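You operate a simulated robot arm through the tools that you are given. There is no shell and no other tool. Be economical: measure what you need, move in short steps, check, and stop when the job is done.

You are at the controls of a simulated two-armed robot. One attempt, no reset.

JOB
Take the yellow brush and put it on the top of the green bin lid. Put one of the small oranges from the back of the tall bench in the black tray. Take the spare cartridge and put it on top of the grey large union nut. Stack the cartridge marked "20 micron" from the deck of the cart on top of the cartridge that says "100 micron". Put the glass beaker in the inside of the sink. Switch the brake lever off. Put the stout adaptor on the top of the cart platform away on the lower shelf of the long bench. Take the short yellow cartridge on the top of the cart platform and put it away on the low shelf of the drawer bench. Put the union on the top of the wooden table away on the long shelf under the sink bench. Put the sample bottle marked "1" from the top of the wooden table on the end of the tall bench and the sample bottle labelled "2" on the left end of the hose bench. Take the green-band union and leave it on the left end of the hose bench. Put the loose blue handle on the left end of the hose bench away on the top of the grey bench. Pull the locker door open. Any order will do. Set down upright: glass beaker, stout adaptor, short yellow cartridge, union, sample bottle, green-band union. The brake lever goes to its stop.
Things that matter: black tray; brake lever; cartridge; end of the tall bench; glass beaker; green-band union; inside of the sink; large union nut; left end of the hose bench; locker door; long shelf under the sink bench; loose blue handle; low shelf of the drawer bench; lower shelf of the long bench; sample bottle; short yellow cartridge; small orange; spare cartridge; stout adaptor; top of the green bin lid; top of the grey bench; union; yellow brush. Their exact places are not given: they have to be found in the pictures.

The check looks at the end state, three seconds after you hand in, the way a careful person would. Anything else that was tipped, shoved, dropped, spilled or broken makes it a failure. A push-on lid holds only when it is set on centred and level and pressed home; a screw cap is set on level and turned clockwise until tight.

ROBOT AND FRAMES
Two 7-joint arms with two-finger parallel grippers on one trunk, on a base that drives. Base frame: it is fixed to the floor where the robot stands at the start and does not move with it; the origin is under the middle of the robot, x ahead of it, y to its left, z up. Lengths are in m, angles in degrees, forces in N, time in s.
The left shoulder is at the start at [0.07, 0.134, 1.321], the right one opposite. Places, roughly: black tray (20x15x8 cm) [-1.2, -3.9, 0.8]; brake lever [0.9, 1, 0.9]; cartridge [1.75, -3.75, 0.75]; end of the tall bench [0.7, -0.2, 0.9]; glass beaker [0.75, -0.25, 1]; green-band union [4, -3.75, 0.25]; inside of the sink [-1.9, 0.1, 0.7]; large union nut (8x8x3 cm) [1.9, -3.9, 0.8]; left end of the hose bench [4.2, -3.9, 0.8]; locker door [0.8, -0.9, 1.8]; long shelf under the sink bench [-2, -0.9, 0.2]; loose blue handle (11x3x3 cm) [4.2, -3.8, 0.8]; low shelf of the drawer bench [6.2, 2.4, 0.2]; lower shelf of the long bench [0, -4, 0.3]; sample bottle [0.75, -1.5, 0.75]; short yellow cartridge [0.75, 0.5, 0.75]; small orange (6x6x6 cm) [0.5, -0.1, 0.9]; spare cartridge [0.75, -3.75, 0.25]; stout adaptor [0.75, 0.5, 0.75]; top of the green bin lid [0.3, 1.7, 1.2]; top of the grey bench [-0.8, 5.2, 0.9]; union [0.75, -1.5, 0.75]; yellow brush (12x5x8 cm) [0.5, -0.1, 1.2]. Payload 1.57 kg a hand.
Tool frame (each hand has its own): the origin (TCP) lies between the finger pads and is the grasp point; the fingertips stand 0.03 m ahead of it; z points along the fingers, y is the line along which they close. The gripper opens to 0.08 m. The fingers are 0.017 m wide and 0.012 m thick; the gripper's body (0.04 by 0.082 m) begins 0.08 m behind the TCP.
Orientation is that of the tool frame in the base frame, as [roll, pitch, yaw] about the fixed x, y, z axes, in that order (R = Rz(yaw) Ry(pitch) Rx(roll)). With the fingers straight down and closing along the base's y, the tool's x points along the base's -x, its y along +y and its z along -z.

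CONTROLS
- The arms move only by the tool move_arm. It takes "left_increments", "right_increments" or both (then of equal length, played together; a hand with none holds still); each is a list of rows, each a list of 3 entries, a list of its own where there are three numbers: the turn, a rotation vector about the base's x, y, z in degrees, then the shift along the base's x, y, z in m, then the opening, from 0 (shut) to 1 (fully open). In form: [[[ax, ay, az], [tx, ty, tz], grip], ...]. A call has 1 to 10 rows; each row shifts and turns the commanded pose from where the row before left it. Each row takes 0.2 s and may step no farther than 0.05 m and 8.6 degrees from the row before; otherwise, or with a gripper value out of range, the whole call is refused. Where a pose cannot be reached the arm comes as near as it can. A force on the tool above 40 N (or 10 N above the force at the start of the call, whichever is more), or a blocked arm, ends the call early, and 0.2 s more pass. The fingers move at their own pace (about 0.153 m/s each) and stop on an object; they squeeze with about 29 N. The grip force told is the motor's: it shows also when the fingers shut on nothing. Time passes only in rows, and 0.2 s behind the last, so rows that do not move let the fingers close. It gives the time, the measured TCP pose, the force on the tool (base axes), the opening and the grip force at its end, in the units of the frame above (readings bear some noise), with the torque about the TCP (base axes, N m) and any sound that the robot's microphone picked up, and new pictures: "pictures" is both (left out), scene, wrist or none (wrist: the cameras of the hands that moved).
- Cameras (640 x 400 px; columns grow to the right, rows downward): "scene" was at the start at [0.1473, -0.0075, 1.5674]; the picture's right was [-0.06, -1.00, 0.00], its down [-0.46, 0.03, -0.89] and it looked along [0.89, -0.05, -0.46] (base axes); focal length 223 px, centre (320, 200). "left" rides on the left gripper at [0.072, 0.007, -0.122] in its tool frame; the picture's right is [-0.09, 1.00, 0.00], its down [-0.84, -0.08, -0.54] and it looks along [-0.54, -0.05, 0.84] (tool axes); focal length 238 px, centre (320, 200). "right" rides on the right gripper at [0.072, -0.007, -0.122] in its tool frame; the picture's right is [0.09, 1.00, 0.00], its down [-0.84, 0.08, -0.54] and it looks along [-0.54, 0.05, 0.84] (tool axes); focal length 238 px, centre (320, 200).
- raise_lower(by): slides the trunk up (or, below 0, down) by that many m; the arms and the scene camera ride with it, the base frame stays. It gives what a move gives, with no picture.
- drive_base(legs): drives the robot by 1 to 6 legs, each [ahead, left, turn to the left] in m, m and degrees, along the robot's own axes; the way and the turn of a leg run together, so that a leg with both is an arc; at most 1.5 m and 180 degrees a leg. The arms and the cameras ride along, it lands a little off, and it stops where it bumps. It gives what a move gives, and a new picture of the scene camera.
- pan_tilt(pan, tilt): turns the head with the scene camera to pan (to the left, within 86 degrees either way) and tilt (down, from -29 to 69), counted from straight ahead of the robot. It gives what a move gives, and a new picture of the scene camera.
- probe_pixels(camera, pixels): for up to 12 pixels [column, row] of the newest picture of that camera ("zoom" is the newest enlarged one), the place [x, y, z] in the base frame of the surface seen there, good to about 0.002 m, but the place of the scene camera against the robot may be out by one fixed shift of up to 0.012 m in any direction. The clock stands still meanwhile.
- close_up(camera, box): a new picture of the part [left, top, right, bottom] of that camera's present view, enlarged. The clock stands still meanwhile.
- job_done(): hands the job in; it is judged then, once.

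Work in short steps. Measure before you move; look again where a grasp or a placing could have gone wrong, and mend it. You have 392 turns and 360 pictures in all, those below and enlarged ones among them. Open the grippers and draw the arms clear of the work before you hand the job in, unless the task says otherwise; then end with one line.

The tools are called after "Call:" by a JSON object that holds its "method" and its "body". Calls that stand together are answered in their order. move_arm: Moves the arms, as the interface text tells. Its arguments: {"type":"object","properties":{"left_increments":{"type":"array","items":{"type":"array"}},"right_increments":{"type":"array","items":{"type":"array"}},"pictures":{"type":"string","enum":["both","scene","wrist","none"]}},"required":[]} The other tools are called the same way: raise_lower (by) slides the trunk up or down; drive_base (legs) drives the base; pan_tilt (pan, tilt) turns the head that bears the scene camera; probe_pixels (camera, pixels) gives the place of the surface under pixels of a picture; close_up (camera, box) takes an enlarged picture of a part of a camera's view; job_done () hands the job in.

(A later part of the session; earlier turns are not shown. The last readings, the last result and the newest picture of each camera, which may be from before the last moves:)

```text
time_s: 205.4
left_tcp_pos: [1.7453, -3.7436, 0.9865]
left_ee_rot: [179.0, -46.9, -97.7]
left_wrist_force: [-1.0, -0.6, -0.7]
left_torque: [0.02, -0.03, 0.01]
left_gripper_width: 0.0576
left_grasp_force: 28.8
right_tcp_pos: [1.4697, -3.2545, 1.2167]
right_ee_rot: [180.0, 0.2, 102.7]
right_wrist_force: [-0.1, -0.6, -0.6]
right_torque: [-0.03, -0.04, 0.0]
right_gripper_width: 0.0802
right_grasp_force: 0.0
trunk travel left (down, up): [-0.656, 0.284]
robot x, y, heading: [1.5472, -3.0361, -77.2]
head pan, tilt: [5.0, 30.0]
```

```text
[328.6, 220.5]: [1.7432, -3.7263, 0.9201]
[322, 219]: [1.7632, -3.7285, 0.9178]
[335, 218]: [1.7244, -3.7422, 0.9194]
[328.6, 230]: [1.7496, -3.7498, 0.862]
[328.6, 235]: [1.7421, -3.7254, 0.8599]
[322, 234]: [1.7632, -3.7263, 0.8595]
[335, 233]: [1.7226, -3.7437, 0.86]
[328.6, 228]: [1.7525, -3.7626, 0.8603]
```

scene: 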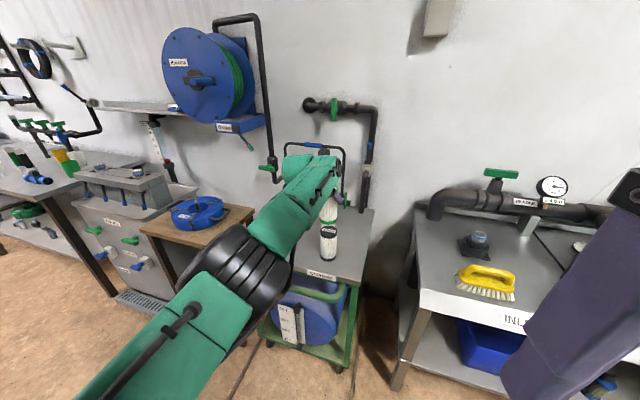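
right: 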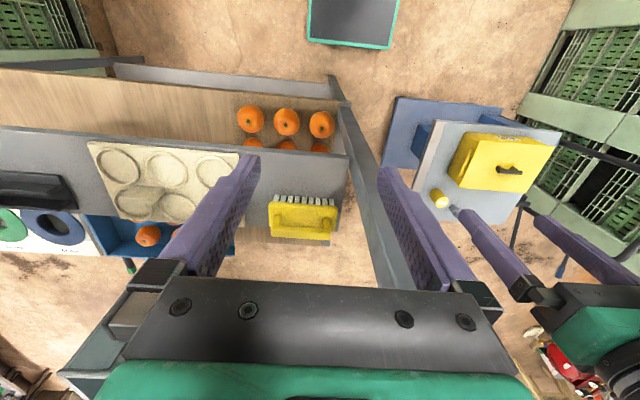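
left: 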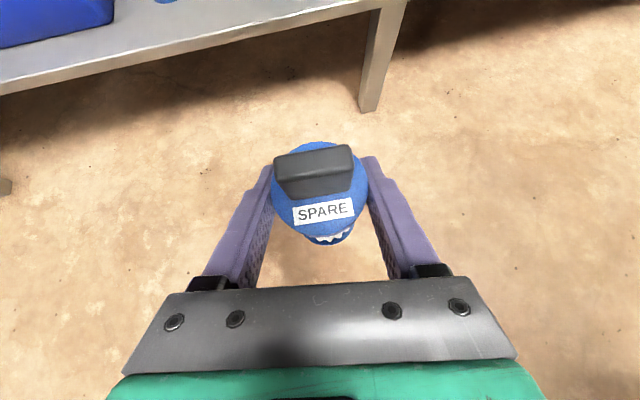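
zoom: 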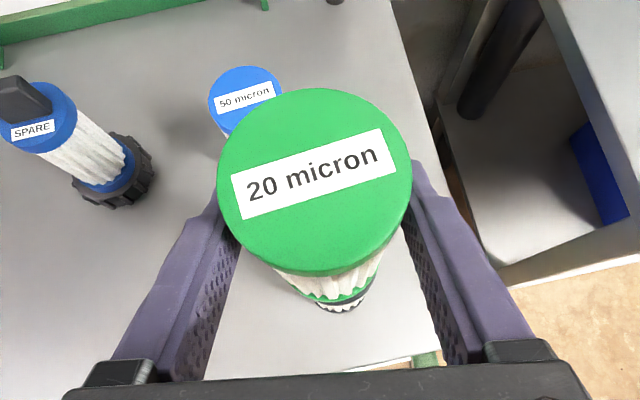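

Aligned to ~1 mm. Lower to contact.

Call:
{"method": "raise_lower", "body": {"by": -0.036}}

Call:
{"method": "raise_lower", "body": {"by": -0.004}}

Call:
{"method": "raise_lower", "body": {"by": -0.003}}

```text
time_s: 206.2
left_tcp_pos: [1.7456, -3.7434, 0.9508]
left_ee_rot: [179.2, -46.8, -97.8]
left_wrist_force: [-0.1, -0.4, -1.7]
left_torque: [0.01, 0.01, 0.01]
left_gripper_width: 0.0576
left_grasp_force: 28.5
right_tcp_pos: [1.4683, -3.2533, 1.1814]
right_ee_rot: [-180.0, 0.3, 102.7]
right_wrist_force: [-0.7, 0.3, 0.6]
right_torque: [-0.02, -0.02, 0.03]
right_gripper_width: 0.08
right_grasp_force: 0.0
trunk travel left (down, up): [-0.62, 0.32]
robot x, y, heading: [1.5515, -3.0338, -77.0]
head pan, tilt: [5.0, 30.0]
```

```text
time_s: 206.8
left_tcp_pos: [1.7449, -3.743, 0.946]
left_ee_rot: [179.2, -46.9, -97.7]
left_wrist_force: [-0.4, -1.3, -1.4]
left_torque: [0.01, -0.02, 0.01]
left_gripper_width: 0.0576
left_grasp_force: 29.1
right_tcp_pos: [1.4692, -3.2525, 1.1758]
right_ee_rot: [179.9, 0.1, 102.8]
right_wrist_force: [0.4, -0.1, -0.4]
right_torque: [-0.03, 0.02, 0.01]
right_gripper_width: 0.0796
right_grasp_force: 0.0
trunk travel left (down, up): [-0.616, 0.324]
robot x, y, heading: [1.5504, -3.0376, -77.4]
head pan, tilt: [5.0, 30.0]
```

```text
time_s: 207.3
left_tcp_pos: [1.7464, -3.7431, 0.9439]
left_ee_rot: [179.2, -46.9, -97.9]
left_wrist_force: [-0.5, 0.1, -0.5]
left_torque: [0.03, 0.01, 0.01]
left_gripper_width: 0.0578
left_grasp_force: 28.8
right_tcp_pos: [1.4683, -3.2538, 1.1736]
right_ee_rot: [-180.0, 0.1, 102.7]
right_wrist_force: [0.1, 0.7, -0.2]
right_torque: [-0.01, 0.0, -0.03]
right_gripper_width: 0.08
right_grasp_force: 0.1
trunk travel left (down, up): [-0.613, 0.327]
robot x, y, heading: [1.5479, -3.0363, -77.2]
head pan, tilt: [5.0, 30.0]
```

Call:
{"method": "raise_lower", "body": {"by": -0.002}}

Call:
{"method": "raise_lower", "body": {"by": -0.002}}

```text
time_s: 207.8
left_tcp_pos: [1.7454, -3.742, 0.9426]
left_ee_rot: [179.4, -47.0, -97.7]
left_wrist_force: [0.2, -0.4, 0.8]
left_torque: [0.02, -0.04, 0.0]
left_gripper_width: 0.0576
left_grasp_force: 29.3
right_tcp_pos: [1.4684, -3.2531, 1.1719]
right_ee_rot: [179.9, 0.2, 102.7]
right_wrist_force: [-0.9, -0.2, -0.2]
right_torque: [-0.01, 0.01, 0.01]
right_gripper_width: 0.0802
right_grasp_force: 0.0
trunk travel left (down, up): [-0.611, 0.329]
robot x, y, heading: [1.5497, -3.0365, -77.0]
head pan, tilt: [5.0, 30.0]
```

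```text
time_s: 208.3
left_tcp_pos: [1.7453, -3.742, 0.9429]
left_ee_rot: [179.4, -47.2, -97.9]
left_wrist_force: [1.3, -1.1, 7.3]
left_torque: [-0.1, -0.32, -0.04]
left_gripper_width: 0.0576
left_grasp_force: 28.7
right_tcp_pos: [1.4684, -3.252, 1.1692]
right_ee_rot: [-179.9, 0.2, 102.8]
right_wrist_force: [-0.1, 0.1, -0.9]
right_torque: [0.01, -0.02, 0.0]
right_gripper_width: 0.0801
right_grasp_force: 0.1
trunk travel left (down, up): [-0.609, 0.331]
robot x, y, heading: [1.5476, -3.0358, -77.4]
head pan, tilt: [5.0, 30.0]
```

Contact at 7 N. Open gently and raise.

Call:
{"method": "move_arm", "body": {"left_increments": [[[0, 0, 0], [0, 0, 0], 0.75], [[0, 0, 0], [0, 0, 0], 0.9], [[0, 0, 0], [0, 0, 0], 1]], "pictures": "none"}}

Call:
{"method": "raise_lower", "body": {"by": 0.13}}

Call:
{"method": "drive_base", "body": {"legs": [[-0.25, 0, 0]]}}

Call:
{"method": "close_up", "body": {"camera": "scene", "box": [260, 120, 420, 240]}}

```text
time_s: 209.1
left_tcp_pos: [1.7473, -3.7437, 0.9401]
left_ee_rot: [179.1, -46.9, -97.8]
left_wrist_force: [-0.5, -0.6, -0.4]
left_torque: [0.02, -0.01, -0.01]
left_gripper_width: 0.08
left_grasp_force: 0.1
right_tcp_pos: [1.4677, -3.2534, 1.1688]
right_ee_rot: [179.9, 0.1, 102.8]
right_wrist_force: [-0.1, -0.5, 0.0]
right_torque: [0.01, 0.0, 0.02]
right_gripper_width: 0.0798
right_grasp_force: 0.0
trunk travel left (down, up): [-0.609, 0.331]
robot x, y, heading: [1.5512, -3.0346, -77.3]
head pan, tilt: [5.0, 30.0]
```

```text
time_s: 210.7
left_tcp_pos: [1.7452, -3.7434, 1.0693]
left_ee_rot: [179.2, -46.9, -97.8]
left_wrist_force: [0.1, 0.0, 0.3]
left_torque: [0.04, 0.0, -0.02]
left_gripper_width: 0.0805
left_grasp_force: 0.1
right_tcp_pos: [1.4682, -3.2525, 1.2976]
right_ee_rot: [180.0, 0.2, 102.7]
right_wrist_force: [-0.7, 0.7, -0.5]
right_torque: [-0.03, 0.01, -0.03]
right_gripper_width: 0.08
right_grasp_force: 0.0
trunk travel left (down, up): [-0.739, 0.201]
robot x, y, heading: [1.549, -3.0381, -77.2]
head pan, tilt: [5.0, 30.0]
```

```text
time_s: 212.5
left_tcp_pos: [1.6895, -3.501, 1.0682]
left_ee_rot: [179.2, -46.9, -97.9]
left_wrist_force: [-0.1, -0.5, -0.2]
left_torque: [-0.02, 0.0, 0.0]
left_gripper_width: 0.0801
left_grasp_force: 0.0
right_tcp_pos: [1.4136, -3.0105, 1.3002]
right_ee_rot: [180.0, 0.2, 102.6]
right_wrist_force: [-0.2, 0.1, -0.6]
right_torque: [0.02, -0.03, 0.0]
right_gripper_width: 0.0801
right_grasp_force: 0.0
trunk travel left (down, up): [-0.739, 0.201]
robot x, y, heading: [1.4956, -2.7942, -77.5]
head pan, tilt: [5.0, 30.0]
```

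scene: 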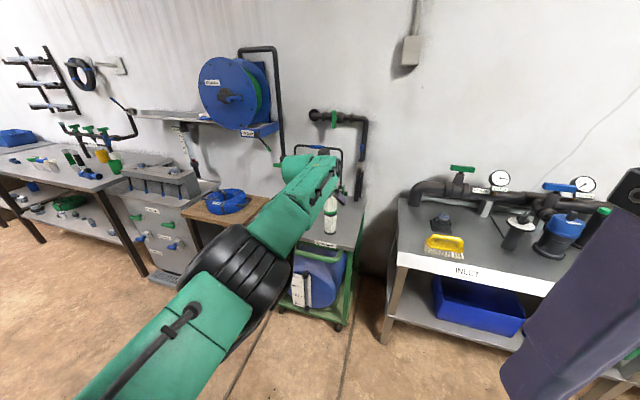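

```text
3.33 times, centred on (340, 180) of scene
```

zoom: 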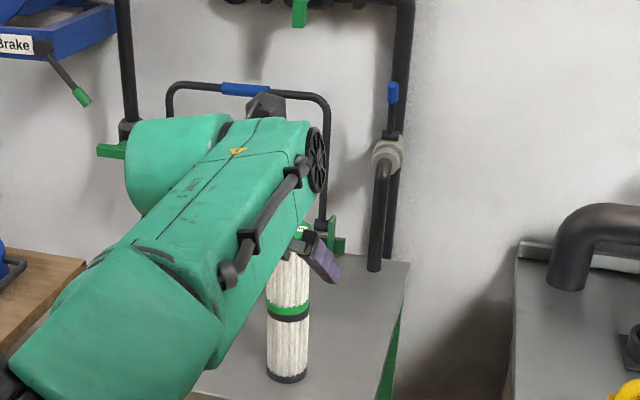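

The stack stands straight. Now I set up the right hand in a mirrored forward-leaning posture too. First move the left hand 0.13 m outward and see if it holds its posture.

Call:
{"method": "move_arm", "body": {"left_increments": [[[0, 0, 0], [0.025, 0.01, -0.01], 1], [[0, 0, 0], [0.025, 0.01, -0.01], 1], [[0, 0, 0], [0.025, 0.01, -0.01], 1], [[0, 0, 0], [0.025, 0.01, 0], 1], [[0, 0, 0], [0.025, 0.01, 0], 1]], "right_increments": [[[0, 0, -8.5], [0.01, -0.03, 0], 1], [[0, 0, -8.5], [0, -0.03, 0], 1], [[0, 0, -8.5], [0, -0.03, 0], 1], [[0, 0, -8.5], [0, -0.02, 0], 1], [[0, 0, -8.5], [0, -0.02, 0], 1]], "pictures": "none"}}

Call:
{"method": "move_arm", "body": {"right_increments": [[[0, 0, -8.5], [-0.01, 0, 0], 1], [[0, 0, -8.5], [-0.01, 0, 0], 1], [[0, 0, -8.5], [-0.01, 0, 0], 1], [[0, 0, -8.5], [-0.01, 0, 0], 1], [[0, 0, -8.5], [-0.01, 0, 0], 1], [[0, 0, -5], [-0.01, 0, 0], 1]], "pictures": "scene"}}

```text
time_s: 213.7
left_tcp_pos: [1.8167, -3.4518, 1.0403]
left_ee_rot: [179.2, -46.9, -98.0]
left_wrist_force: [0.2, 0.2, -0.9]
left_torque: [0.0, -0.01, -0.02]
left_gripper_width: 0.0801
left_grasp_force: 0.0
right_tcp_pos: [1.4232, -3.1413, 1.2974]
right_ee_rot: [-179.9, 0.0, 59.9]
right_wrist_force: [0.4, 0.9, 0.9]
right_torque: [-0.01, 0.0, -0.01]
right_gripper_width: 0.0799
right_grasp_force: 0.0
trunk travel left (down, up): [-0.739, 0.201]
robot x, y, heading: [1.4951, -2.7945, -77.7]
head pan, tilt: [5.0, 30.0]
```

```text
time_s: 215.1
left_tcp_pos: [1.8161, -3.4514, 1.0401]
left_ee_rot: [179.4, -46.8, -98.0]
left_wrist_force: [0.1, 0.1, -0.8]
left_torque: [0.04, 0.03, 0.0]
left_gripper_width: 0.08
left_grasp_force: 0.0
right_tcp_pos: [1.3627, -3.1398, 1.2986]
right_ee_rot: [180.0, 0.0, 12.3]
right_wrist_force: [0.8, -1.1, 0.2]
right_torque: [0.01, -0.02, 0.0]
right_gripper_width: 0.08
right_grasp_force: 0.0
trunk travel left (down, up): [-0.739, 0.201]
robot x, y, heading: [1.497, -2.7942, -77.4]
head pan, tilt: [5.0, 30.0]
```

scene: 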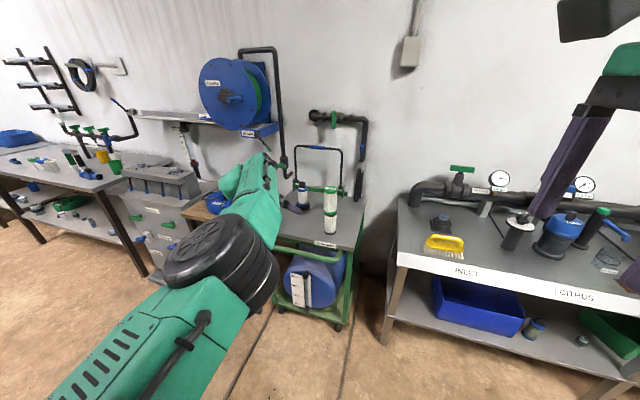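

Good. Now lean the right hand +45° about the robot's forward axis (mirror of the left).

Call:
{"method": "move_arm", "body": {"right_increments": [[[1.75, -7.81, 0], [0.01, -0.03, 0], 1], [[1.75, -7.81, 0], [0.01, -0.03, 0], 1], [[1.75, -7.81, 0], [0.01, -0.03, 0], 1], [[1.75, -7.81, 0], [0.01, -0.03, -0.01], 1], [[1.75, -7.81, 0], [0.01, -0.03, -0.01], 1], [[1.4, -6.2, 0], [0.01, -0.03, -0.01], 1], [[0, 0, 0], [0, -0.03, -0.02], 1]], "pictures": "scene"}}

```text
time_s: 216.7
left_tcp_pos: [1.8169, -3.4529, 1.0393]
left_ee_rot: [179.1, -46.9, -97.9]
left_wrist_force: [0.1, -0.4, -0.2]
left_torque: [0.01, 0.0, 0.0]
left_gripper_width: 0.08
left_grasp_force: 0.0
right_tcp_pos: [1.4228, -3.3505, 1.247]
right_ee_rot: [-179.8, -46.3, 12.4]
right_wrist_force: [0.4, 0.9, -0.8]
right_torque: [0.03, -0.03, 0.03]
right_gripper_width: 0.0802
right_grasp_force: 0.0
trunk travel left (down, up): [-0.739, 0.201]
robot x, y, heading: [1.4905, -2.7942, -77.6]
head pan, tilt: [5.0, 30.0]
```

scene: 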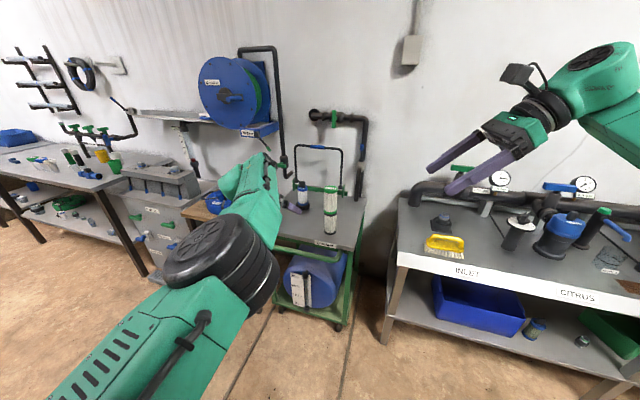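

Mirror posture achieved. Now yaw it −90° to point forward, easing forward and down.

Call:
{"method": "move_arm", "body": {"right_increments": [[[0, 0, -8.5], [0, -0.01, -0.01], 1], [[0, 0, -8.5], [0, -0.01, -0.01], 1], [[0, 0, -8.5], [0, -0.01, -0.01], 1], [[0, 0, -8.5], [0, -0.01, -0.01], 1], [[0, 0, -8.5], [0, -0.01, -0.01], 1], [[0, 0, -8.5], [0, -0.01, -0.01], 1], [[0, 0, -8.5], [0, -0.01, -0.01], 1], [[0, 0, -8.5], [0, -0.01, -0.01], 1], [[0, 0, -8.5], [0, -0.01, -0.01], 1], [[0, 0, -8.5], [0, -0.01, -0.01], 1]], "pictures": "scene"}}

```text
time_s: 218.9
left_tcp_pos: [1.8154, -3.4514, 1.0402]
left_ee_rot: [179.3, -46.8, -98.0]
left_wrist_force: [0.1, -0.1, -0.4]
left_torque: [0.04, 0.03, 0.01]
left_gripper_width: 0.0802
left_grasp_force: 0.0
right_tcp_pos: [1.4232, -3.4503, 1.1477]
right_ee_rot: [-180.0, -46.2, -72.4]
right_wrist_force: [-0.3, 0.2, 0.9]
right_torque: [-0.03, 0.0, -0.01]
right_gripper_width: 0.08
right_grasp_force: 0.1
trunk travel left (down, up): [-0.739, 0.201]
robot x, y, heading: [1.4969, -2.7943, -77.7]
head pan, tilt: [5.0, 30.0]
```

scene: 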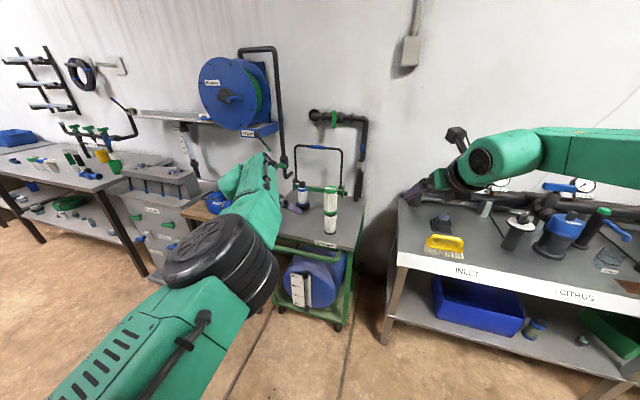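

Right hand now points forward. Lower it to match, and try to square the left hand's yaw too.

Call:
{"method": "move_arm", "body": {"left_increments": [[[0, 0, 5], [0.005, 0, 0], 1], [[0, 0, 5], [0.005, 0, 0], 1], [[0, 0, 5], [0, 0, 0], 1], [[0, 0, 5], [0, 0, 0], 1]], "right_increments": [[[0, 0, -1.5], [0, -0.005, -0.025], 1], [[0, 0, -1.5], [0, -0.005, -0.025], 1], [[0, 0, -1.5], [0, -0.005, -0.025], 1], [[0, 0, -1], [0, -0.005, -0.025], 1]], "pictures": "none"}}

```text
time_s: 219.9
left_tcp_pos: [1.827, -3.4544, 1.0399]
left_ee_rot: [179.2, -46.9, -77.9]
left_wrist_force: [-0.3, -0.4, 0.3]
left_torque: [-0.04, -0.02, 0.01]
left_gripper_width: 0.0802
left_grasp_force: 0.1
left hand out of reach, approached as far as the arm can: row 4
right_tcp_pos: [1.4223, -3.4709, 1.0472]
right_ee_rot: [-179.9, -46.3, -78.0]
right_wrist_force: [-0.1, -0.7, -0.1]
right_torque: [0.03, -0.03, 0.03]
right_gripper_width: 0.0801
right_grasp_force: 0.0
trunk travel left (down, up): [-0.739, 0.201]
robot x, y, heading: [1.4944, -2.7931, -77.5]
head pan, tilt: [5.0, 30.0]
```

Both hands are now squared, forward-leaning, ±0.2 m apart. Next the wooden table: turn to face −x and move alongside its +x side.

Call:
{"method": "drive_base", "body": {"legs": [[-0.15, 0.6, 0], [0, 0, -103], [0, -1.0, 0]]}}

Call:
{"method": "pan_tilt", "body": {"pan": 0, "tilt": 35}}

```text
time_s: 232.6
left_tcp_pos: [1.337, -1.6767, 1.0393]
left_ee_rot: [179.1, -46.8, 178.8]
left_wrist_force: [0.0, -0.3, 0.4]
left_torque: [0.01, -0.02, 0.01]
left_gripper_width: 0.0799
left_grasp_force: 0.1
right_tcp_pos: [1.4141, -1.28, 1.0487]
right_ee_rot: [-179.9, -46.2, 178.7]
right_wrist_force: [0.2, -0.1, -0.1]
right_torque: [0.0, -0.03, 0.01]
right_gripper_width: 0.0799
right_grasp_force: 0.2
trunk travel left (down, up): [-0.739, 0.201]
robot x, y, heading: [2.0541, -1.5091, 179.1]
head pan, tilt: [5.0, 30.0]
```

scene: 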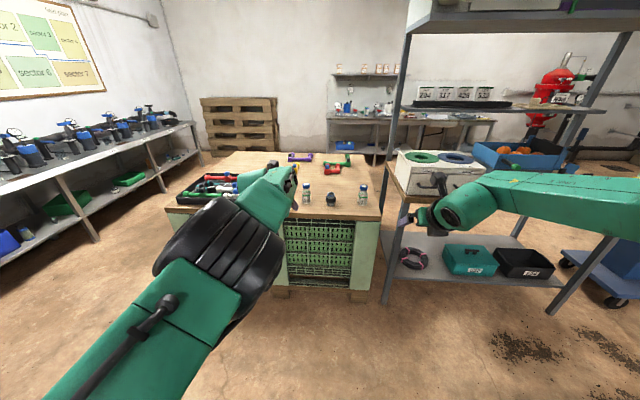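

```text
time_s: 233.2
left_tcp_pos: [1.3367, -1.6757, 1.0406]
left_ee_rot: [179.1, -46.8, 178.7]
left_wrist_force: [-0.3, 0.6, -0.3]
left_torque: [-0.04, -0.02, 0.01]
left_gripper_width: 0.0799
left_grasp_force: 0.0
right_tcp_pos: [1.4148, -1.2791, 1.0489]
right_ee_rot: [-179.9, -46.2, 178.6]
right_wrist_force: [0.3, 0.3, 0.5]
right_torque: [0.06, 0.01, 0.0]
right_gripper_width: 0.0801
right_grasp_force: 0.0
trunk travel left (down, up): [-0.739, 0.201]
robot x, y, heading: [2.0574, -1.503, 179.3]
head pan, tilt: [0.0, 35.0]
```

scene: 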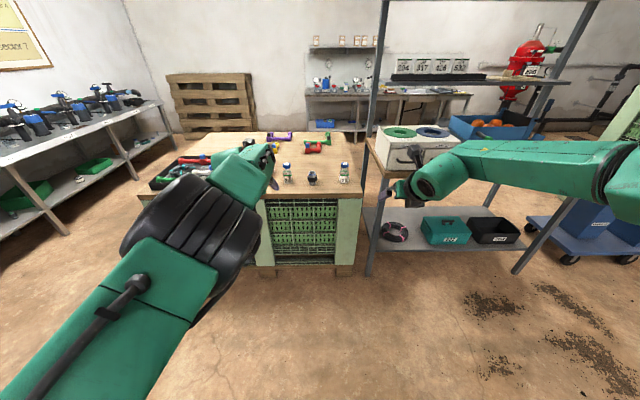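

Bottles are at (286,172) and (344,172), with a dark union (312,178) between. Enlarge and probe.

Call:
{"method": "close_up", "body": {"camera": "scene", "box": [240, 130, 368, 210]}}

Call:
{"method": "probe_pixels", "body": {"camera": "zoom", "pixels": [[232, 170], [232, 200], [520, 165], [520, 195], [360, 220], [360, 240], [232, 240], [520, 240], [440, 260], [370, 100], [470, 50], [200, 20]]}}

```text
5.00 times, centred on (304, 170) of scene
```

zoom: 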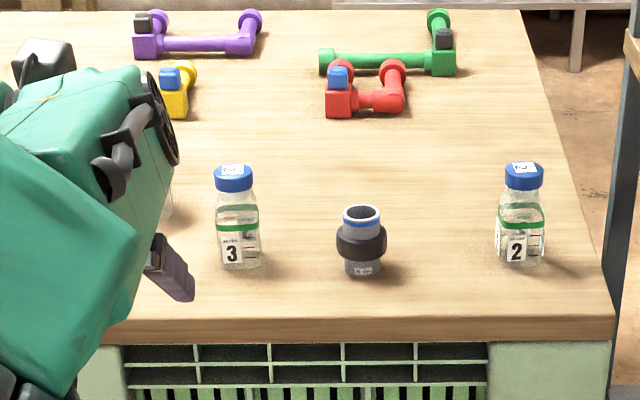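

```text
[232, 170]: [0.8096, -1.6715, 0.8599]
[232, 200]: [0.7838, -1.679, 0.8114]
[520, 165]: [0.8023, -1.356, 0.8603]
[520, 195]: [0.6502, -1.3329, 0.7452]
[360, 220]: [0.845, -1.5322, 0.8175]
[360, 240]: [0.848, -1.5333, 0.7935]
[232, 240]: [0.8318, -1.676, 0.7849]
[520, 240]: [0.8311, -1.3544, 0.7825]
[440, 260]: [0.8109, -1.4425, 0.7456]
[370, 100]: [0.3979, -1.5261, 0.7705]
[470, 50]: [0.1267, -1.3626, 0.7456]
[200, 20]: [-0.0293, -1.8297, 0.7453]
```

Bottle 2 ≈ [0.80,-1.35], union ≈ [0.83,-1.53], bottle 3 ≈ [0.80,-1.675], bottle 1 is hidden by my arm. Raise the left arm 0.2 so the right hand can fetch bottle 2, and lower the trunk.

Call:
{"method": "move_arm", "body": {"left_increments": [[[0, 0, 0], [0.01, -0.01, 0.04], 1], [[0, 0, 0], [0.01, -0.01, 0.04], 1], [[0, 0, 0], [0.01, -0.01, 0.04], 1], [[0, 0, 0], [0.01, -0.01, 0.04], 1], [[0, 0, 0], [0.01, -0.01, 0.04], 1]], "pictures": "none"}}

Call:
{"method": "raise_lower", "body": {"by": -0.13}}

Call:
{"method": "drive_base", "body": {"legs": [[0.3, 0.06, 0]]}}

Call:
{"method": "move_arm", "body": {"right_increments": [[[0, 0, 0], [0, 0, 0], 1]], "pictures": "wrist"}}

```text
time_s: 234.4
left_tcp_pos: [1.3869, -1.7273, 1.2413]
left_ee_rot: [179.1, -46.8, 178.8]
left_wrist_force: [0.3, -0.2, 0.4]
left_torque: [0.01, 0.0, 0.0]
left_gripper_width: 0.0802
left_grasp_force: 0.0
right_tcp_pos: [1.4149, -1.2774, 1.0506]
right_ee_rot: [-179.8, -46.3, 178.6]
right_wrist_force: [0.1, -0.6, 0.0]
right_torque: [0.0, 0.01, 0.0]
right_gripper_width: 0.0801
right_grasp_force: 0.0
trunk travel left (down, up): [-0.739, 0.201]
robot x, y, heading: [2.0568, -1.5043, 179.2]
head pan, tilt: [0.0, 35.0]
```

```text
time_s: 236.0
left_tcp_pos: [1.3867, -1.7262, 1.1116]
left_ee_rot: [179.1, -46.9, 178.7]
left_wrist_force: [-0.3, -0.2, 0.5]
left_torque: [0.02, 0.0, -0.01]
left_gripper_width: 0.0799
left_grasp_force: 0.0
right_tcp_pos: [1.4142, -1.2787, 0.9184]
right_ee_rot: [-179.8, -46.2, 178.6]
right_wrist_force: [-0.7, -0.6, 0.3]
right_torque: [-0.03, 0.0, 0.0]
right_gripper_width: 0.0799
right_grasp_force: 0.1
trunk travel left (down, up): [-0.609, 0.331]
robot x, y, heading: [2.0575, -1.5061, 179.2]
head pan, tilt: [0.0, 35.0]
```

```text
time_s: 238.1
left_tcp_pos: [1.0883, -1.7803, 1.1102]
left_ee_rot: [179.1, -46.9, 178.6]
left_wrist_force: [0.1, 0.2, 0.3]
left_torque: [-0.02, 0.0, 0.02]
left_gripper_width: 0.0798
left_grasp_force: 0.0
right_tcp_pos: [1.1172, -1.3325, 0.9198]
right_ee_rot: [-180.0, -46.2, 178.4]
right_wrist_force: [-0.2, 0.0, 0.3]
right_torque: [-0.03, 0.01, 0.0]
right_gripper_width: 0.0798
right_grasp_force: 0.0
trunk travel left (down, up): [-0.609, 0.331]
robot x, y, heading: [1.7546, -1.559, 178.7]
head pan, tilt: [0.0, 35.0]
```

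scene: 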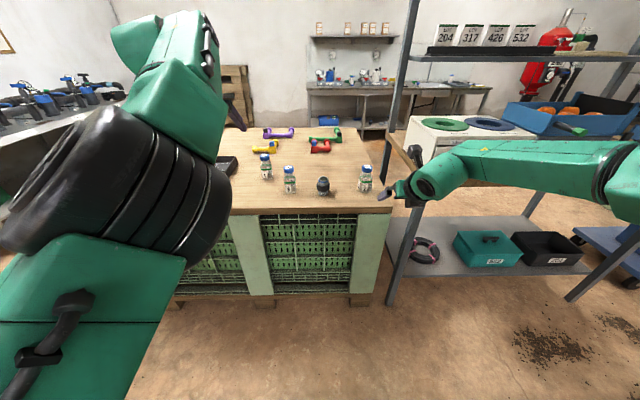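

```text
time_s: 238.5
left_tcp_pos: [1.0882, -1.7814, 1.1116]
left_ee_rot: [179.1, -46.9, 178.6]
left_wrist_force: [-0.3, -0.2, 0.2]
left_torque: [-0.02, 0.02, 0.0]
left_gripper_width: 0.08
left_grasp_force: 0.2
right_tcp_pos: [1.1161, -1.3316, 0.9195]
right_ee_rot: [-179.8, -46.2, 178.5]
right_wrist_force: [-0.4, -0.1, 1.0]
right_torque: [-0.01, -0.01, 0.02]
right_gripper_width: 0.0803
right_grasp_force: 0.0
trunk travel left (down, up): [-0.609, 0.331]
robot x, y, heading: [1.7602, -1.5625, 179.0]
head pan, tilt: [0.0, 35.0]
```

right: 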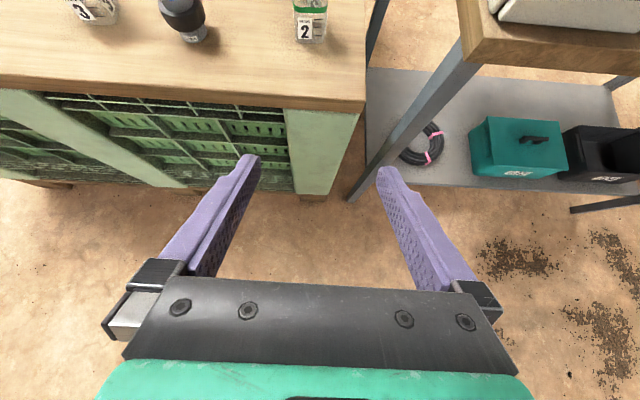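

Probe bottle 2, the union and the bench post from the right wrist camera.

Call:
{"method": "probe_pixels", "body": {"camera": "right", "pixels": [[298, 30], [325, 28], [311, 38], [311, 5], [311, 20], [185, 10], [190, 30], [85, 10], [365, 90], [420, 120], [470, 40], [300, 95]]}}

```text
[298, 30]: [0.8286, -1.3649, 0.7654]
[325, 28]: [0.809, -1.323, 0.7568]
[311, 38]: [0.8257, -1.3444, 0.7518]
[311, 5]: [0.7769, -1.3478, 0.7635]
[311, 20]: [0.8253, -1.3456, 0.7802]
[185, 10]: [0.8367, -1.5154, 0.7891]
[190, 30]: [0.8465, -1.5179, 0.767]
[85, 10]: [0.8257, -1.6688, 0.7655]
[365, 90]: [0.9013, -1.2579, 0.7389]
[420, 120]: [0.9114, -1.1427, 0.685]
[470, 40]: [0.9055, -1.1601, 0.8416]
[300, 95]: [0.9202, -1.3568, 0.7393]
```

Bottle 2 centre [0.803,-1.344]. Lower 0.12, then drive forward so the open fingers straddle it.

Call:
{"method": "raise_lower", "body": {"by": -0.122}}

Call:
{"method": "drive_base", "body": {"legs": [[0.22, 0.017, 0]]}}

Call:
{"method": "move_arm", "body": {"right_increments": [[[0, 0, 0], [0, 0, 0], 1]], "pictures": "wrist"}}

```text
time_s: 240.0
left_tcp_pos: [1.0863, -1.7811, 0.9898]
left_ee_rot: [179.1, -46.8, 178.5]
left_wrist_force: [0.1, 0.1, -0.1]
left_torque: [-0.02, -0.02, 0.01]
left_gripper_width: 0.08
left_grasp_force: 0.1
right_tcp_pos: [1.1173, -1.3324, 0.7987]
right_ee_rot: [-179.9, -46.2, 178.4]
right_wrist_force: [0.2, -1.1, 0.3]
right_torque: [0.04, 0.0, 0.0]
right_gripper_width: 0.08
right_grasp_force: 0.0
trunk travel left (down, up): [-0.487, 0.453]
robot x, y, heading: [1.7564, -1.5592, 178.9]
head pan, tilt: [0.0, 35.0]
```

```text
time_s: 241.7
left_tcp_pos: [0.8657, -1.7948, 0.9892]
left_ee_rot: [179.1, -46.8, 178.7]
left_wrist_force: [-0.6, 0.7, -1.0]
left_torque: [-0.09, 0.03, 0.0]
left_gripper_width: 0.08
left_grasp_force: 0.1
right_tcp_pos: [0.893, -1.3466, 0.7974]
right_ee_rot: [-179.8, -46.2, 178.5]
right_wrist_force: [-0.1, -0.2, 0.5]
right_torque: [0.03, 0.0, 0.01]
right_gripper_width: 0.0798
right_grasp_force: 0.1
trunk travel left (down, up): [-0.487, 0.453]
robot x, y, heading: [1.5318, -1.5778, 179.2]
head pan, tilt: [0.0, 35.0]
```

scene: 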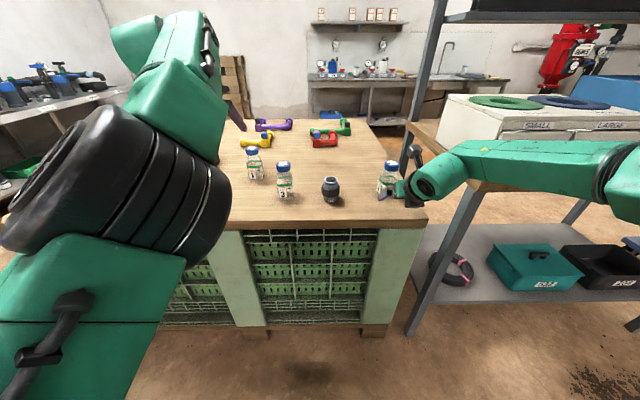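

```text
time_s: 242.1
left_tcp_pos: [0.8665, -1.7956, 0.9883]
left_ee_rot: [179.0, -46.9, 178.7]
left_wrist_force: [0.4, -0.3, -0.3]
left_torque: [0.01, 0.01, 0.0]
left_gripper_width: 0.0801
left_grasp_force: 0.0
right_tcp_pos: [0.8942, -1.3466, 0.7976]
right_ee_rot: [-180.0, -46.2, 178.5]
right_wrist_force: [-1.0, -0.2, 0.1]
right_torque: [0.04, -0.01, 0.04]
right_gripper_width: 0.0799
right_grasp_force: 0.0
trunk travel left (down, up): [-0.487, 0.453]
robot x, y, heading: [1.5372, -1.5729, 179.2]
head pan, tilt: [0.0, 35.0]
```

right: 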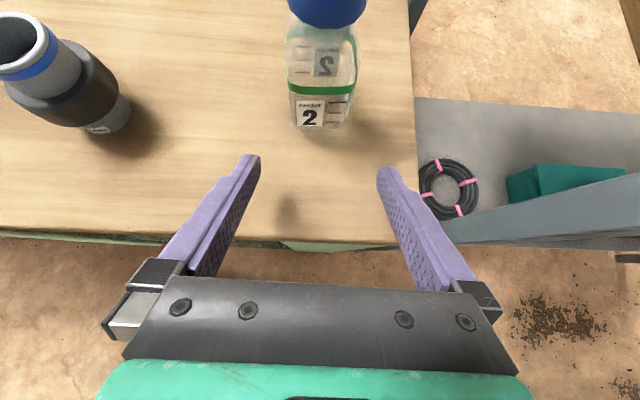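

Bottle 2 is centred (column 322). Drive 0.088 forward and close.

Call:
{"method": "drive_base", "body": {"legs": [[0.088, -0.002, 0]]}}

Call:
{"method": "move_arm", "body": {"right_increments": [[[0, 0, 0], [0, 0, 0], 0.6], [[0, 0, 0], [0, 0, 0], 0.3], [[0, 0, 0], [0, 0, 0], 0.3], [[0, 0, 0], [0, 0, 0], 0.3]], "pictures": "wrist"}}

```text
time_s: 243.2
left_tcp_pos: [0.7789, -1.7915, 0.989]
left_ee_rot: [179.0, -46.7, 178.7]
left_wrist_force: [0.4, -0.2, -0.6]
left_torque: [-0.01, -0.02, 0.01]
left_gripper_width: 0.08
left_grasp_force: 0.0
right_tcp_pos: [0.806, -1.3449, 0.7963]
right_ee_rot: [-179.9, -46.2, 178.6]
right_wrist_force: [0.4, 0.0, -0.2]
right_torque: [-0.01, 0.02, -0.04]
right_gripper_width: 0.0802
right_grasp_force: 0.1
trunk travel left (down, up): [-0.487, 0.453]
robot x, y, heading: [1.4488, -1.571, 179.0]
head pan, tilt: [0.0, 35.0]
```

scene: 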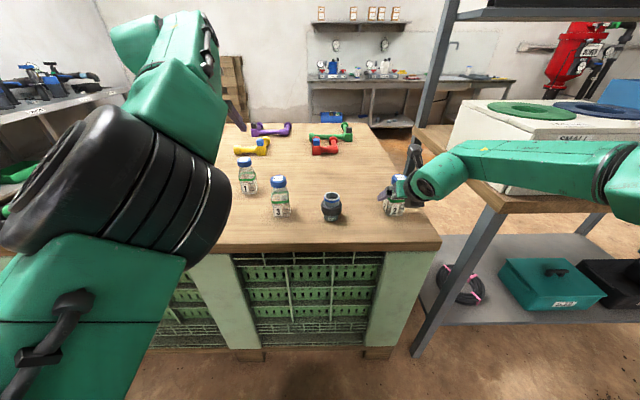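

```text
time_s: 244.2
left_tcp_pos: [0.779, -1.7924, 0.989]
left_ee_rot: [179.1, -46.7, 178.8]
left_wrist_force: [0.6, -1.1, 1.0]
left_torque: [0.02, 0.03, -0.03]
left_gripper_width: 0.0803
left_grasp_force: 0.1
right_tcp_pos: [0.8087, -1.3434, 0.7975]
right_ee_rot: [-179.9, -46.3, 178.7]
right_wrist_force: [0.1, -1.0, 0.2]
right_torque: [0.0, -0.03, -0.01]
right_gripper_width: 0.0473
right_grasp_force: 28.8
trunk travel left (down, up): [-0.487, 0.453]
robot x, y, heading: [1.445, -1.5706, 179.1]
head pan, tilt: [0.0, 35.0]
```

right: 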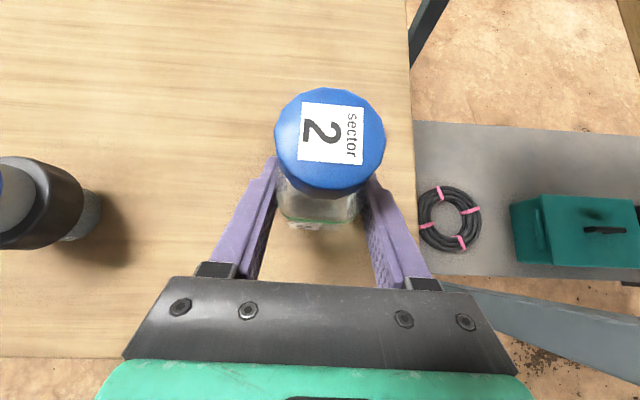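

Bottle 2 is gripped (width 0.047). Raise 0.1 and locate bottle 1 at (247,175).

Call:
{"method": "probe_pixels", "body": {"camera": "scene", "pixels": [[246, 163], [247, 190], [278, 182], [280, 212]]}}

Call:
{"method": "raise_lower", "body": {"by": 0.1}}

Call:
{"method": "close_up", "body": {"camera": "left", "box": [160, 0, 640, 300]}}

```text
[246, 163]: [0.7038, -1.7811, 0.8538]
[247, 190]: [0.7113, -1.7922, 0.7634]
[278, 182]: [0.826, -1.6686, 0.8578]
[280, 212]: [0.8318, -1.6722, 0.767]
```

```text
time_s: 245.5
left_tcp_pos: [0.778, -1.7919, 1.0884]
left_ee_rot: [179.1, -46.8, 178.6]
left_wrist_force: [-0.5, 0.0, 0.0]
left_torque: [-0.02, 0.03, 0.0]
left_gripper_width: 0.0799
left_grasp_force: 0.2
right_tcp_pos: [0.8065, -1.3451, 0.8968]
right_ee_rot: [-180.0, -46.3, 178.6]
right_wrist_force: [0.2, -0.6, -0.8]
right_torque: [-0.01, 0.0, 0.01]
right_gripper_width: 0.0472
right_grasp_force: 29.1
trunk travel left (down, up): [-0.587, 0.353]
robot x, y, heading: [1.4471, -1.5706, 178.9]
head pan, tilt: [0.0, 35.0]
```

```text
1.33 times, centred on (400, 150) of left
```

zoom: 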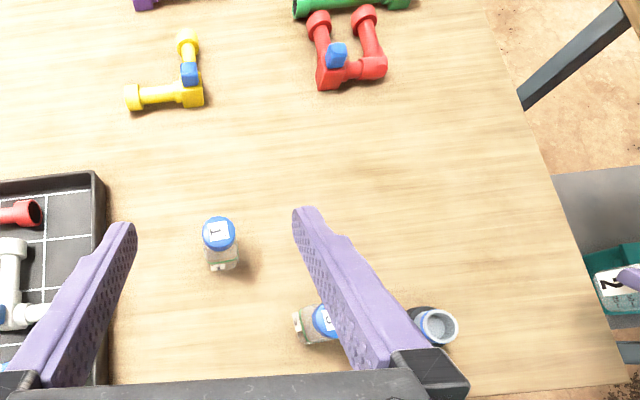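

Probe bottle 1 in this zoom, plus the tool tray's edge.

Call:
{"method": "probe_pixels", "body": {"camera": "zoom", "pixels": [[218, 235], [205, 240], [234, 236], [222, 266], [208, 262], [237, 260], [98, 180], [100, 300], [300, 330], [320, 315]]}}

```text
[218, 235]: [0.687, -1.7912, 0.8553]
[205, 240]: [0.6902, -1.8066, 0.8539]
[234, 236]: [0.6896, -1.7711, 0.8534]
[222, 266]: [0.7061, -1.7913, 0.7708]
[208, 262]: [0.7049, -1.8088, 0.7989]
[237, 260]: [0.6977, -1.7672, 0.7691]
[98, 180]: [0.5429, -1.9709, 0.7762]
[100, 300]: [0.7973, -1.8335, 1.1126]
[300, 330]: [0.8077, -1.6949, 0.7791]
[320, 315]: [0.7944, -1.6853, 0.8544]
```

Bottle 1 centre [0.685,-1.789]. Back off 0.22, lower the left arm 0.2 and raise the right arm 0.06 so bottle 2 stays clear of the table.

Call:
{"method": "drive_base", "body": {"legs": [[-0.22, 0, 0]]}}

Call:
{"method": "move_arm", "body": {"left_increments": [[[0, 0, 0], [-0.01, 0.005, -0.04], 1], [[0, 0, 0], [-0.01, 0.005, -0.04], 1], [[0, 0, 0], [-0.01, 0.005, -0.04], 1], [[0, 0, 0], [-0.01, 0.005, -0.04], 1], [[0, 0, 0], [-0.01, 0.005, -0.04], 1]], "right_increments": [[[0, 0, 0], [0, 0, 0.015], 0.3], [[0, 0, 0], [0, 0, 0.015], 0.3], [[0, 0, 0], [0, 0, 0.015], 0.3], [[0, 0, 0], [0, 0, 0.015], 0.3], [[0, 0, 0], [0, 0, 0.01], 0.3]], "pictures": "none"}}

Call:
{"method": "close_up", "body": {"camera": "left", "box": [160, 0, 480, 200]}}

```text
time_s: 247.2
left_tcp_pos: [0.9989, -1.7947, 1.0889]
left_ee_rot: [179.2, -46.8, 178.7]
left_wrist_force: [-0.2, 0.0, 0.2]
left_torque: [-0.03, 0.0, 0.0]
left_gripper_width: 0.08
left_grasp_force: 0.0
right_tcp_pos: [1.0276, -1.3475, 0.8979]
right_ee_rot: [-179.9, -46.2, 178.4]
right_wrist_force: [-0.7, 0.4, -1.4]
right_torque: [0.01, -0.01, -0.02]
right_gripper_width: 0.0472
right_grasp_force: 28.9
trunk travel left (down, up): [-0.587, 0.353]
robot x, y, heading: [1.6669, -1.5743, 178.9]
head pan, tilt: [0.0, 35.0]
```

scene: 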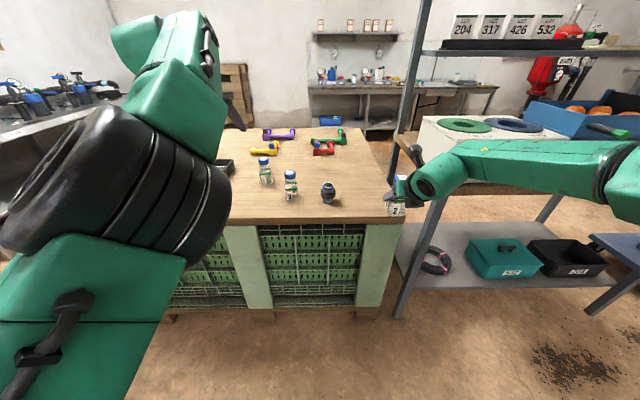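

```text
time_s: 248.4
left_tcp_pos: [0.95, -1.7705, 0.8881]
left_ee_rot: [179.2, -46.8, 178.7]
left_wrist_force: [0.7, 0.3, 0.4]
left_torque: [-0.01, 0.03, 0.0]
left_gripper_width: 0.0802
left_grasp_force: 0.1
right_tcp_pos: [1.0276, -1.3474, 0.9677]
right_ee_rot: [-179.9, -46.3, 178.5]
right_wrist_force: [0.4, -0.7, -1.0]
right_torque: [0.01, -0.01, 0.01]
right_gripper_width: 0.0472
right_grasp_force: 29.1
trunk travel left (down, up): [-0.587, 0.353]
robot x, y, heading: [1.6664, -1.5755, 178.9]
head pan, tilt: [0.0, 35.0]
```

```text
2.00 times, centred on (320, 100) of left
```

zoom: 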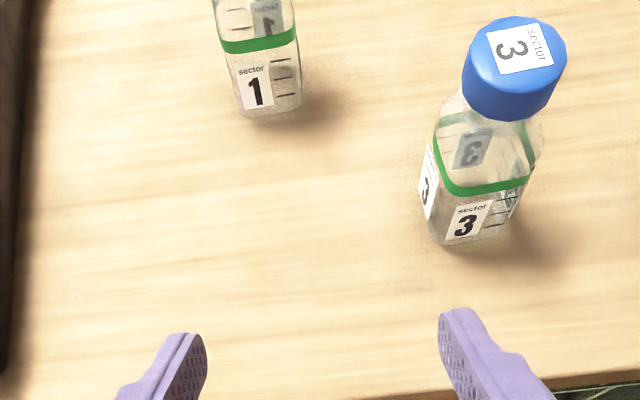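

Bottle 1 confirmed. Strafe left 0.024, lower 0.091, then forward 0.20 and recheck.

Call:
{"method": "drive_base", "body": {"legs": [[0, 0.024, 0]]}}

Call:
{"method": "raise_lower", "body": {"by": -0.091}}

Call:
{"method": "drive_base", "body": {"legs": [[0.17, 0, 0]]}}

Call:
{"method": "move_arm", "body": {"left_increments": [[[0, 0, 0], [0, 0, 0], 1]], "pictures": "wrist"}}

```text
time_s: 249.2
left_tcp_pos: [0.9503, -1.7914, 0.8883]
left_ee_rot: [179.3, -46.7, 178.6]
left_wrist_force: [0.8, -0.7, -0.1]
left_torque: [0.01, -0.01, 0.0]
left_gripper_width: 0.0801
left_grasp_force: 0.1
right_tcp_pos: [1.0287, -1.3695, 0.9669]
right_ee_rot: [-179.8, -46.3, 178.4]
right_wrist_force: [0.2, -0.6, -0.9]
right_torque: [-0.02, -0.02, -0.02]
right_gripper_width: 0.0472
right_grasp_force: 29.4
trunk travel left (down, up): [-0.587, 0.353]
robot x, y, heading: [1.6695, -1.5979, 179.0]
head pan, tilt: [0.0, 35.0]
```

scene: 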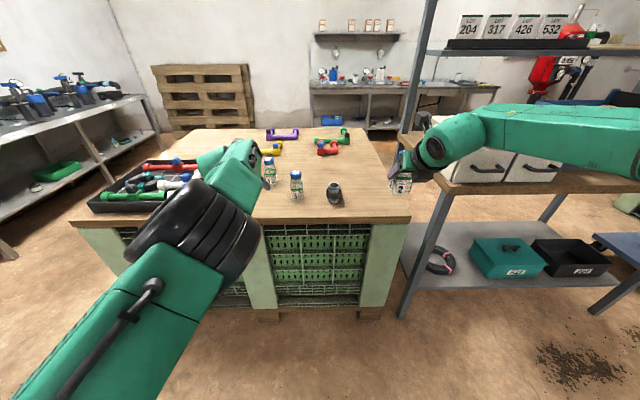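

```text
time_s: 250.5
left_tcp_pos: [0.9498, -1.7923, 0.7973]
left_ee_rot: [179.1, -46.8, 178.7]
left_wrist_force: [-0.7, -0.2, -0.1]
left_torque: [0.0, 0.0, -0.02]
left_gripper_width: 0.0802
left_grasp_force: 0.0
right_tcp_pos: [1.0281, -1.371, 0.877]
right_ee_rot: [-179.9, -46.2, 178.4]
right_wrist_force: [-0.1, 0.7, 0.0]
right_torque: [0.02, 0.0, 0.04]
right_gripper_width: 0.0473
right_grasp_force: 29.2
trunk travel left (down, up): [-0.496, 0.444]
robot x, y, heading: [1.6687, -1.6013, 179.0]
head pan, tilt: [0.0, 35.0]
```

```text
time_s: 252.0
left_tcp_pos: [0.7803, -1.7913, 0.7969]
left_ee_rot: [179.0, -46.8, 178.8]
left_wrist_force: [-0.3, 0.0, 0.4]
left_torque: [-0.01, 0.0, -0.01]
left_gripper_width: 0.0798
left_grasp_force: 0.1
right_tcp_pos: [0.8573, -1.3684, 0.8768]
right_ee_rot: [180.0, -46.1, 178.5]
right_wrist_force: [-0.2, 0.1, -1.6]
right_torque: [-0.01, -0.05, 0.01]
right_gripper_width: 0.0471
right_grasp_force: 29.3
trunk travel left (down, up): [-0.496, 0.444]
robot x, y, heading: [1.5, -1.5986, 179.3]
head pan, tilt: [0.0, 35.0]
```

scene: 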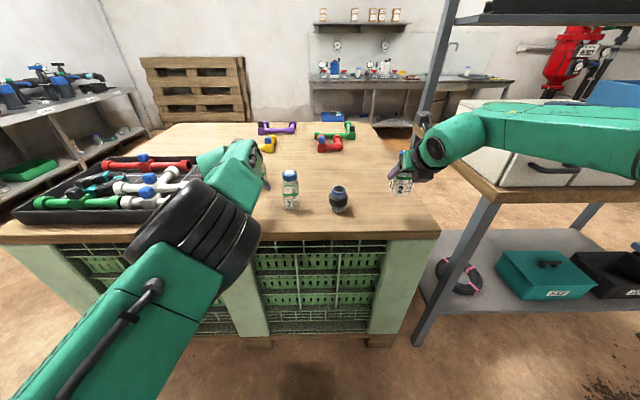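

```text
time_s: 252.4
left_tcp_pos: [0.7819, -1.7921, 0.7977]
left_ee_rot: [179.0, -46.9, 178.6]
left_wrist_force: [0.3, -0.2, -0.6]
left_torque: [0.01, -0.01, -0.03]
left_gripper_width: 0.08
left_grasp_force: 0.1
right_tcp_pos: [0.8574, -1.37, 0.8762]
right_ee_rot: [-179.9, -46.3, 178.5]
right_wrist_force: [0.3, -0.3, -0.8]
right_torque: [0.0, -0.01, 0.02]
right_gripper_width: 0.0473
right_grasp_force: 29.1
trunk travel left (down, up): [-0.496, 0.444]
robot x, y, heading: [1.4998, -1.5968, 178.9]
head pan, tilt: [0.0, 35.0]
```

left: 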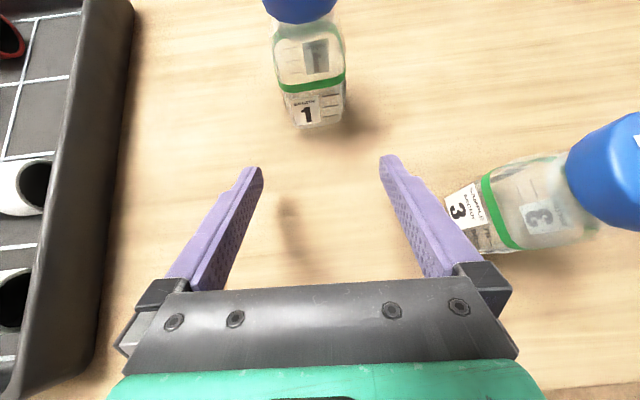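

Bottle 1 at column 316, fine. Check that my left elbow clears the table/tray before advancing.

Call:
{"method": "probe_pixels", "body": {"camera": "scene", "pixels": [[190, 240], [235, 265], [140, 235], [150, 225], [250, 240], [230, 170]]}}

```text
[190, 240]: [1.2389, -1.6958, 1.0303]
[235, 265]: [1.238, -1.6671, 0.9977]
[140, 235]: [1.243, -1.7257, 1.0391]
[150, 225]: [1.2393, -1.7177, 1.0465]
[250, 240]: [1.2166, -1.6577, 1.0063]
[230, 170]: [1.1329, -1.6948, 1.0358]
```

Elbow is well above (z≥0.95). Advance 0.093 and close.

Call:
{"method": "drive_base", "body": {"legs": [[0.093, -0.001, 0]]}}

Call:
{"method": "move_arm", "body": {"left_increments": [[[0, 0, 0], [0, 0, 0], 0.6], [[0, 0, 0], [0, 0, 0], 0.3], [[0, 0, 0], [0, 0, 0], 0.3], [[0, 0, 0], [0, 0, 0], 0.3]], "pictures": "wrist"}}

```text
time_s: 253.5
left_tcp_pos: [0.6888, -1.7874, 0.7969]
left_ee_rot: [179.1, -46.8, 178.6]
left_wrist_force: [0.1, 0.5, 0.0]
left_torque: [0.03, 0.01, 0.0]
left_gripper_width: 0.0802
left_grasp_force: 0.0
right_tcp_pos: [0.7682, -1.3648, 0.8759]
right_ee_rot: [-179.9, -46.2, 178.5]
right_wrist_force: [-0.1, -0.3, -1.0]
right_torque: [-0.03, -0.05, -0.02]
right_gripper_width: 0.0475
right_grasp_force: 29.2
trunk travel left (down, up): [-0.496, 0.444]
robot x, y, heading: [1.4098, -1.5937, 179.1]
head pan, tilt: [0.0, 35.0]
```

scene: 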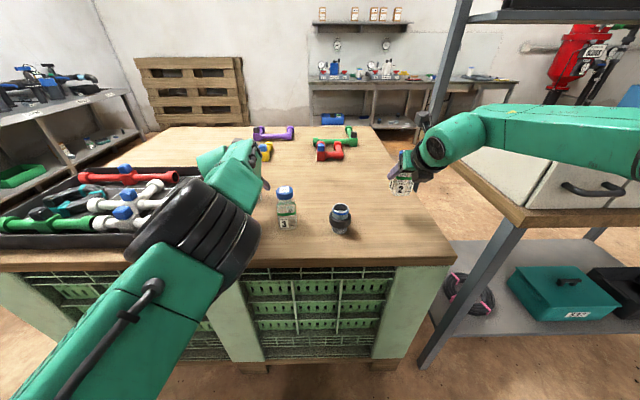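

```text
time_s: 254.5
left_tcp_pos: [0.6887, -1.7869, 0.7974]
left_ee_rot: [179.0, -46.9, 178.7]
left_wrist_force: [0.1, -1.0, 0.8]
left_torque: [-0.05, 0.01, -0.01]
left_gripper_width: 0.0472
left_grasp_force: 28.7
right_tcp_pos: [0.7682, -1.3646, 0.8764]
right_ee_rot: [-179.9, -46.3, 178.5]
right_wrist_force: [-0.5, 0.9, -1.5]
right_torque: [0.02, -0.02, 0.01]
right_gripper_width: 0.0475
right_grasp_force: 29.1
trunk travel left (down, up): [-0.496, 0.444]
robot x, y, heading: [1.4055, -1.594, 178.9]
head pan, tilt: [0.0, 35.0]
```

left: 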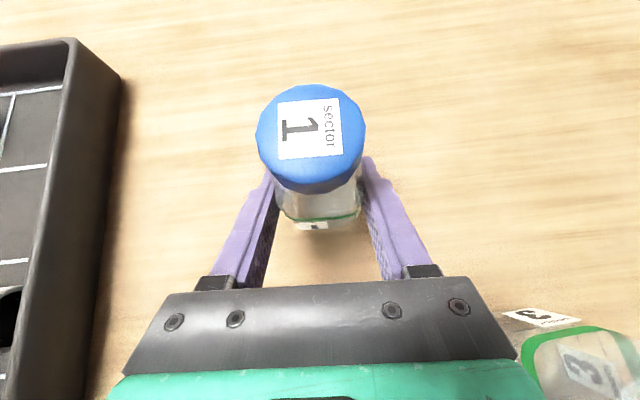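

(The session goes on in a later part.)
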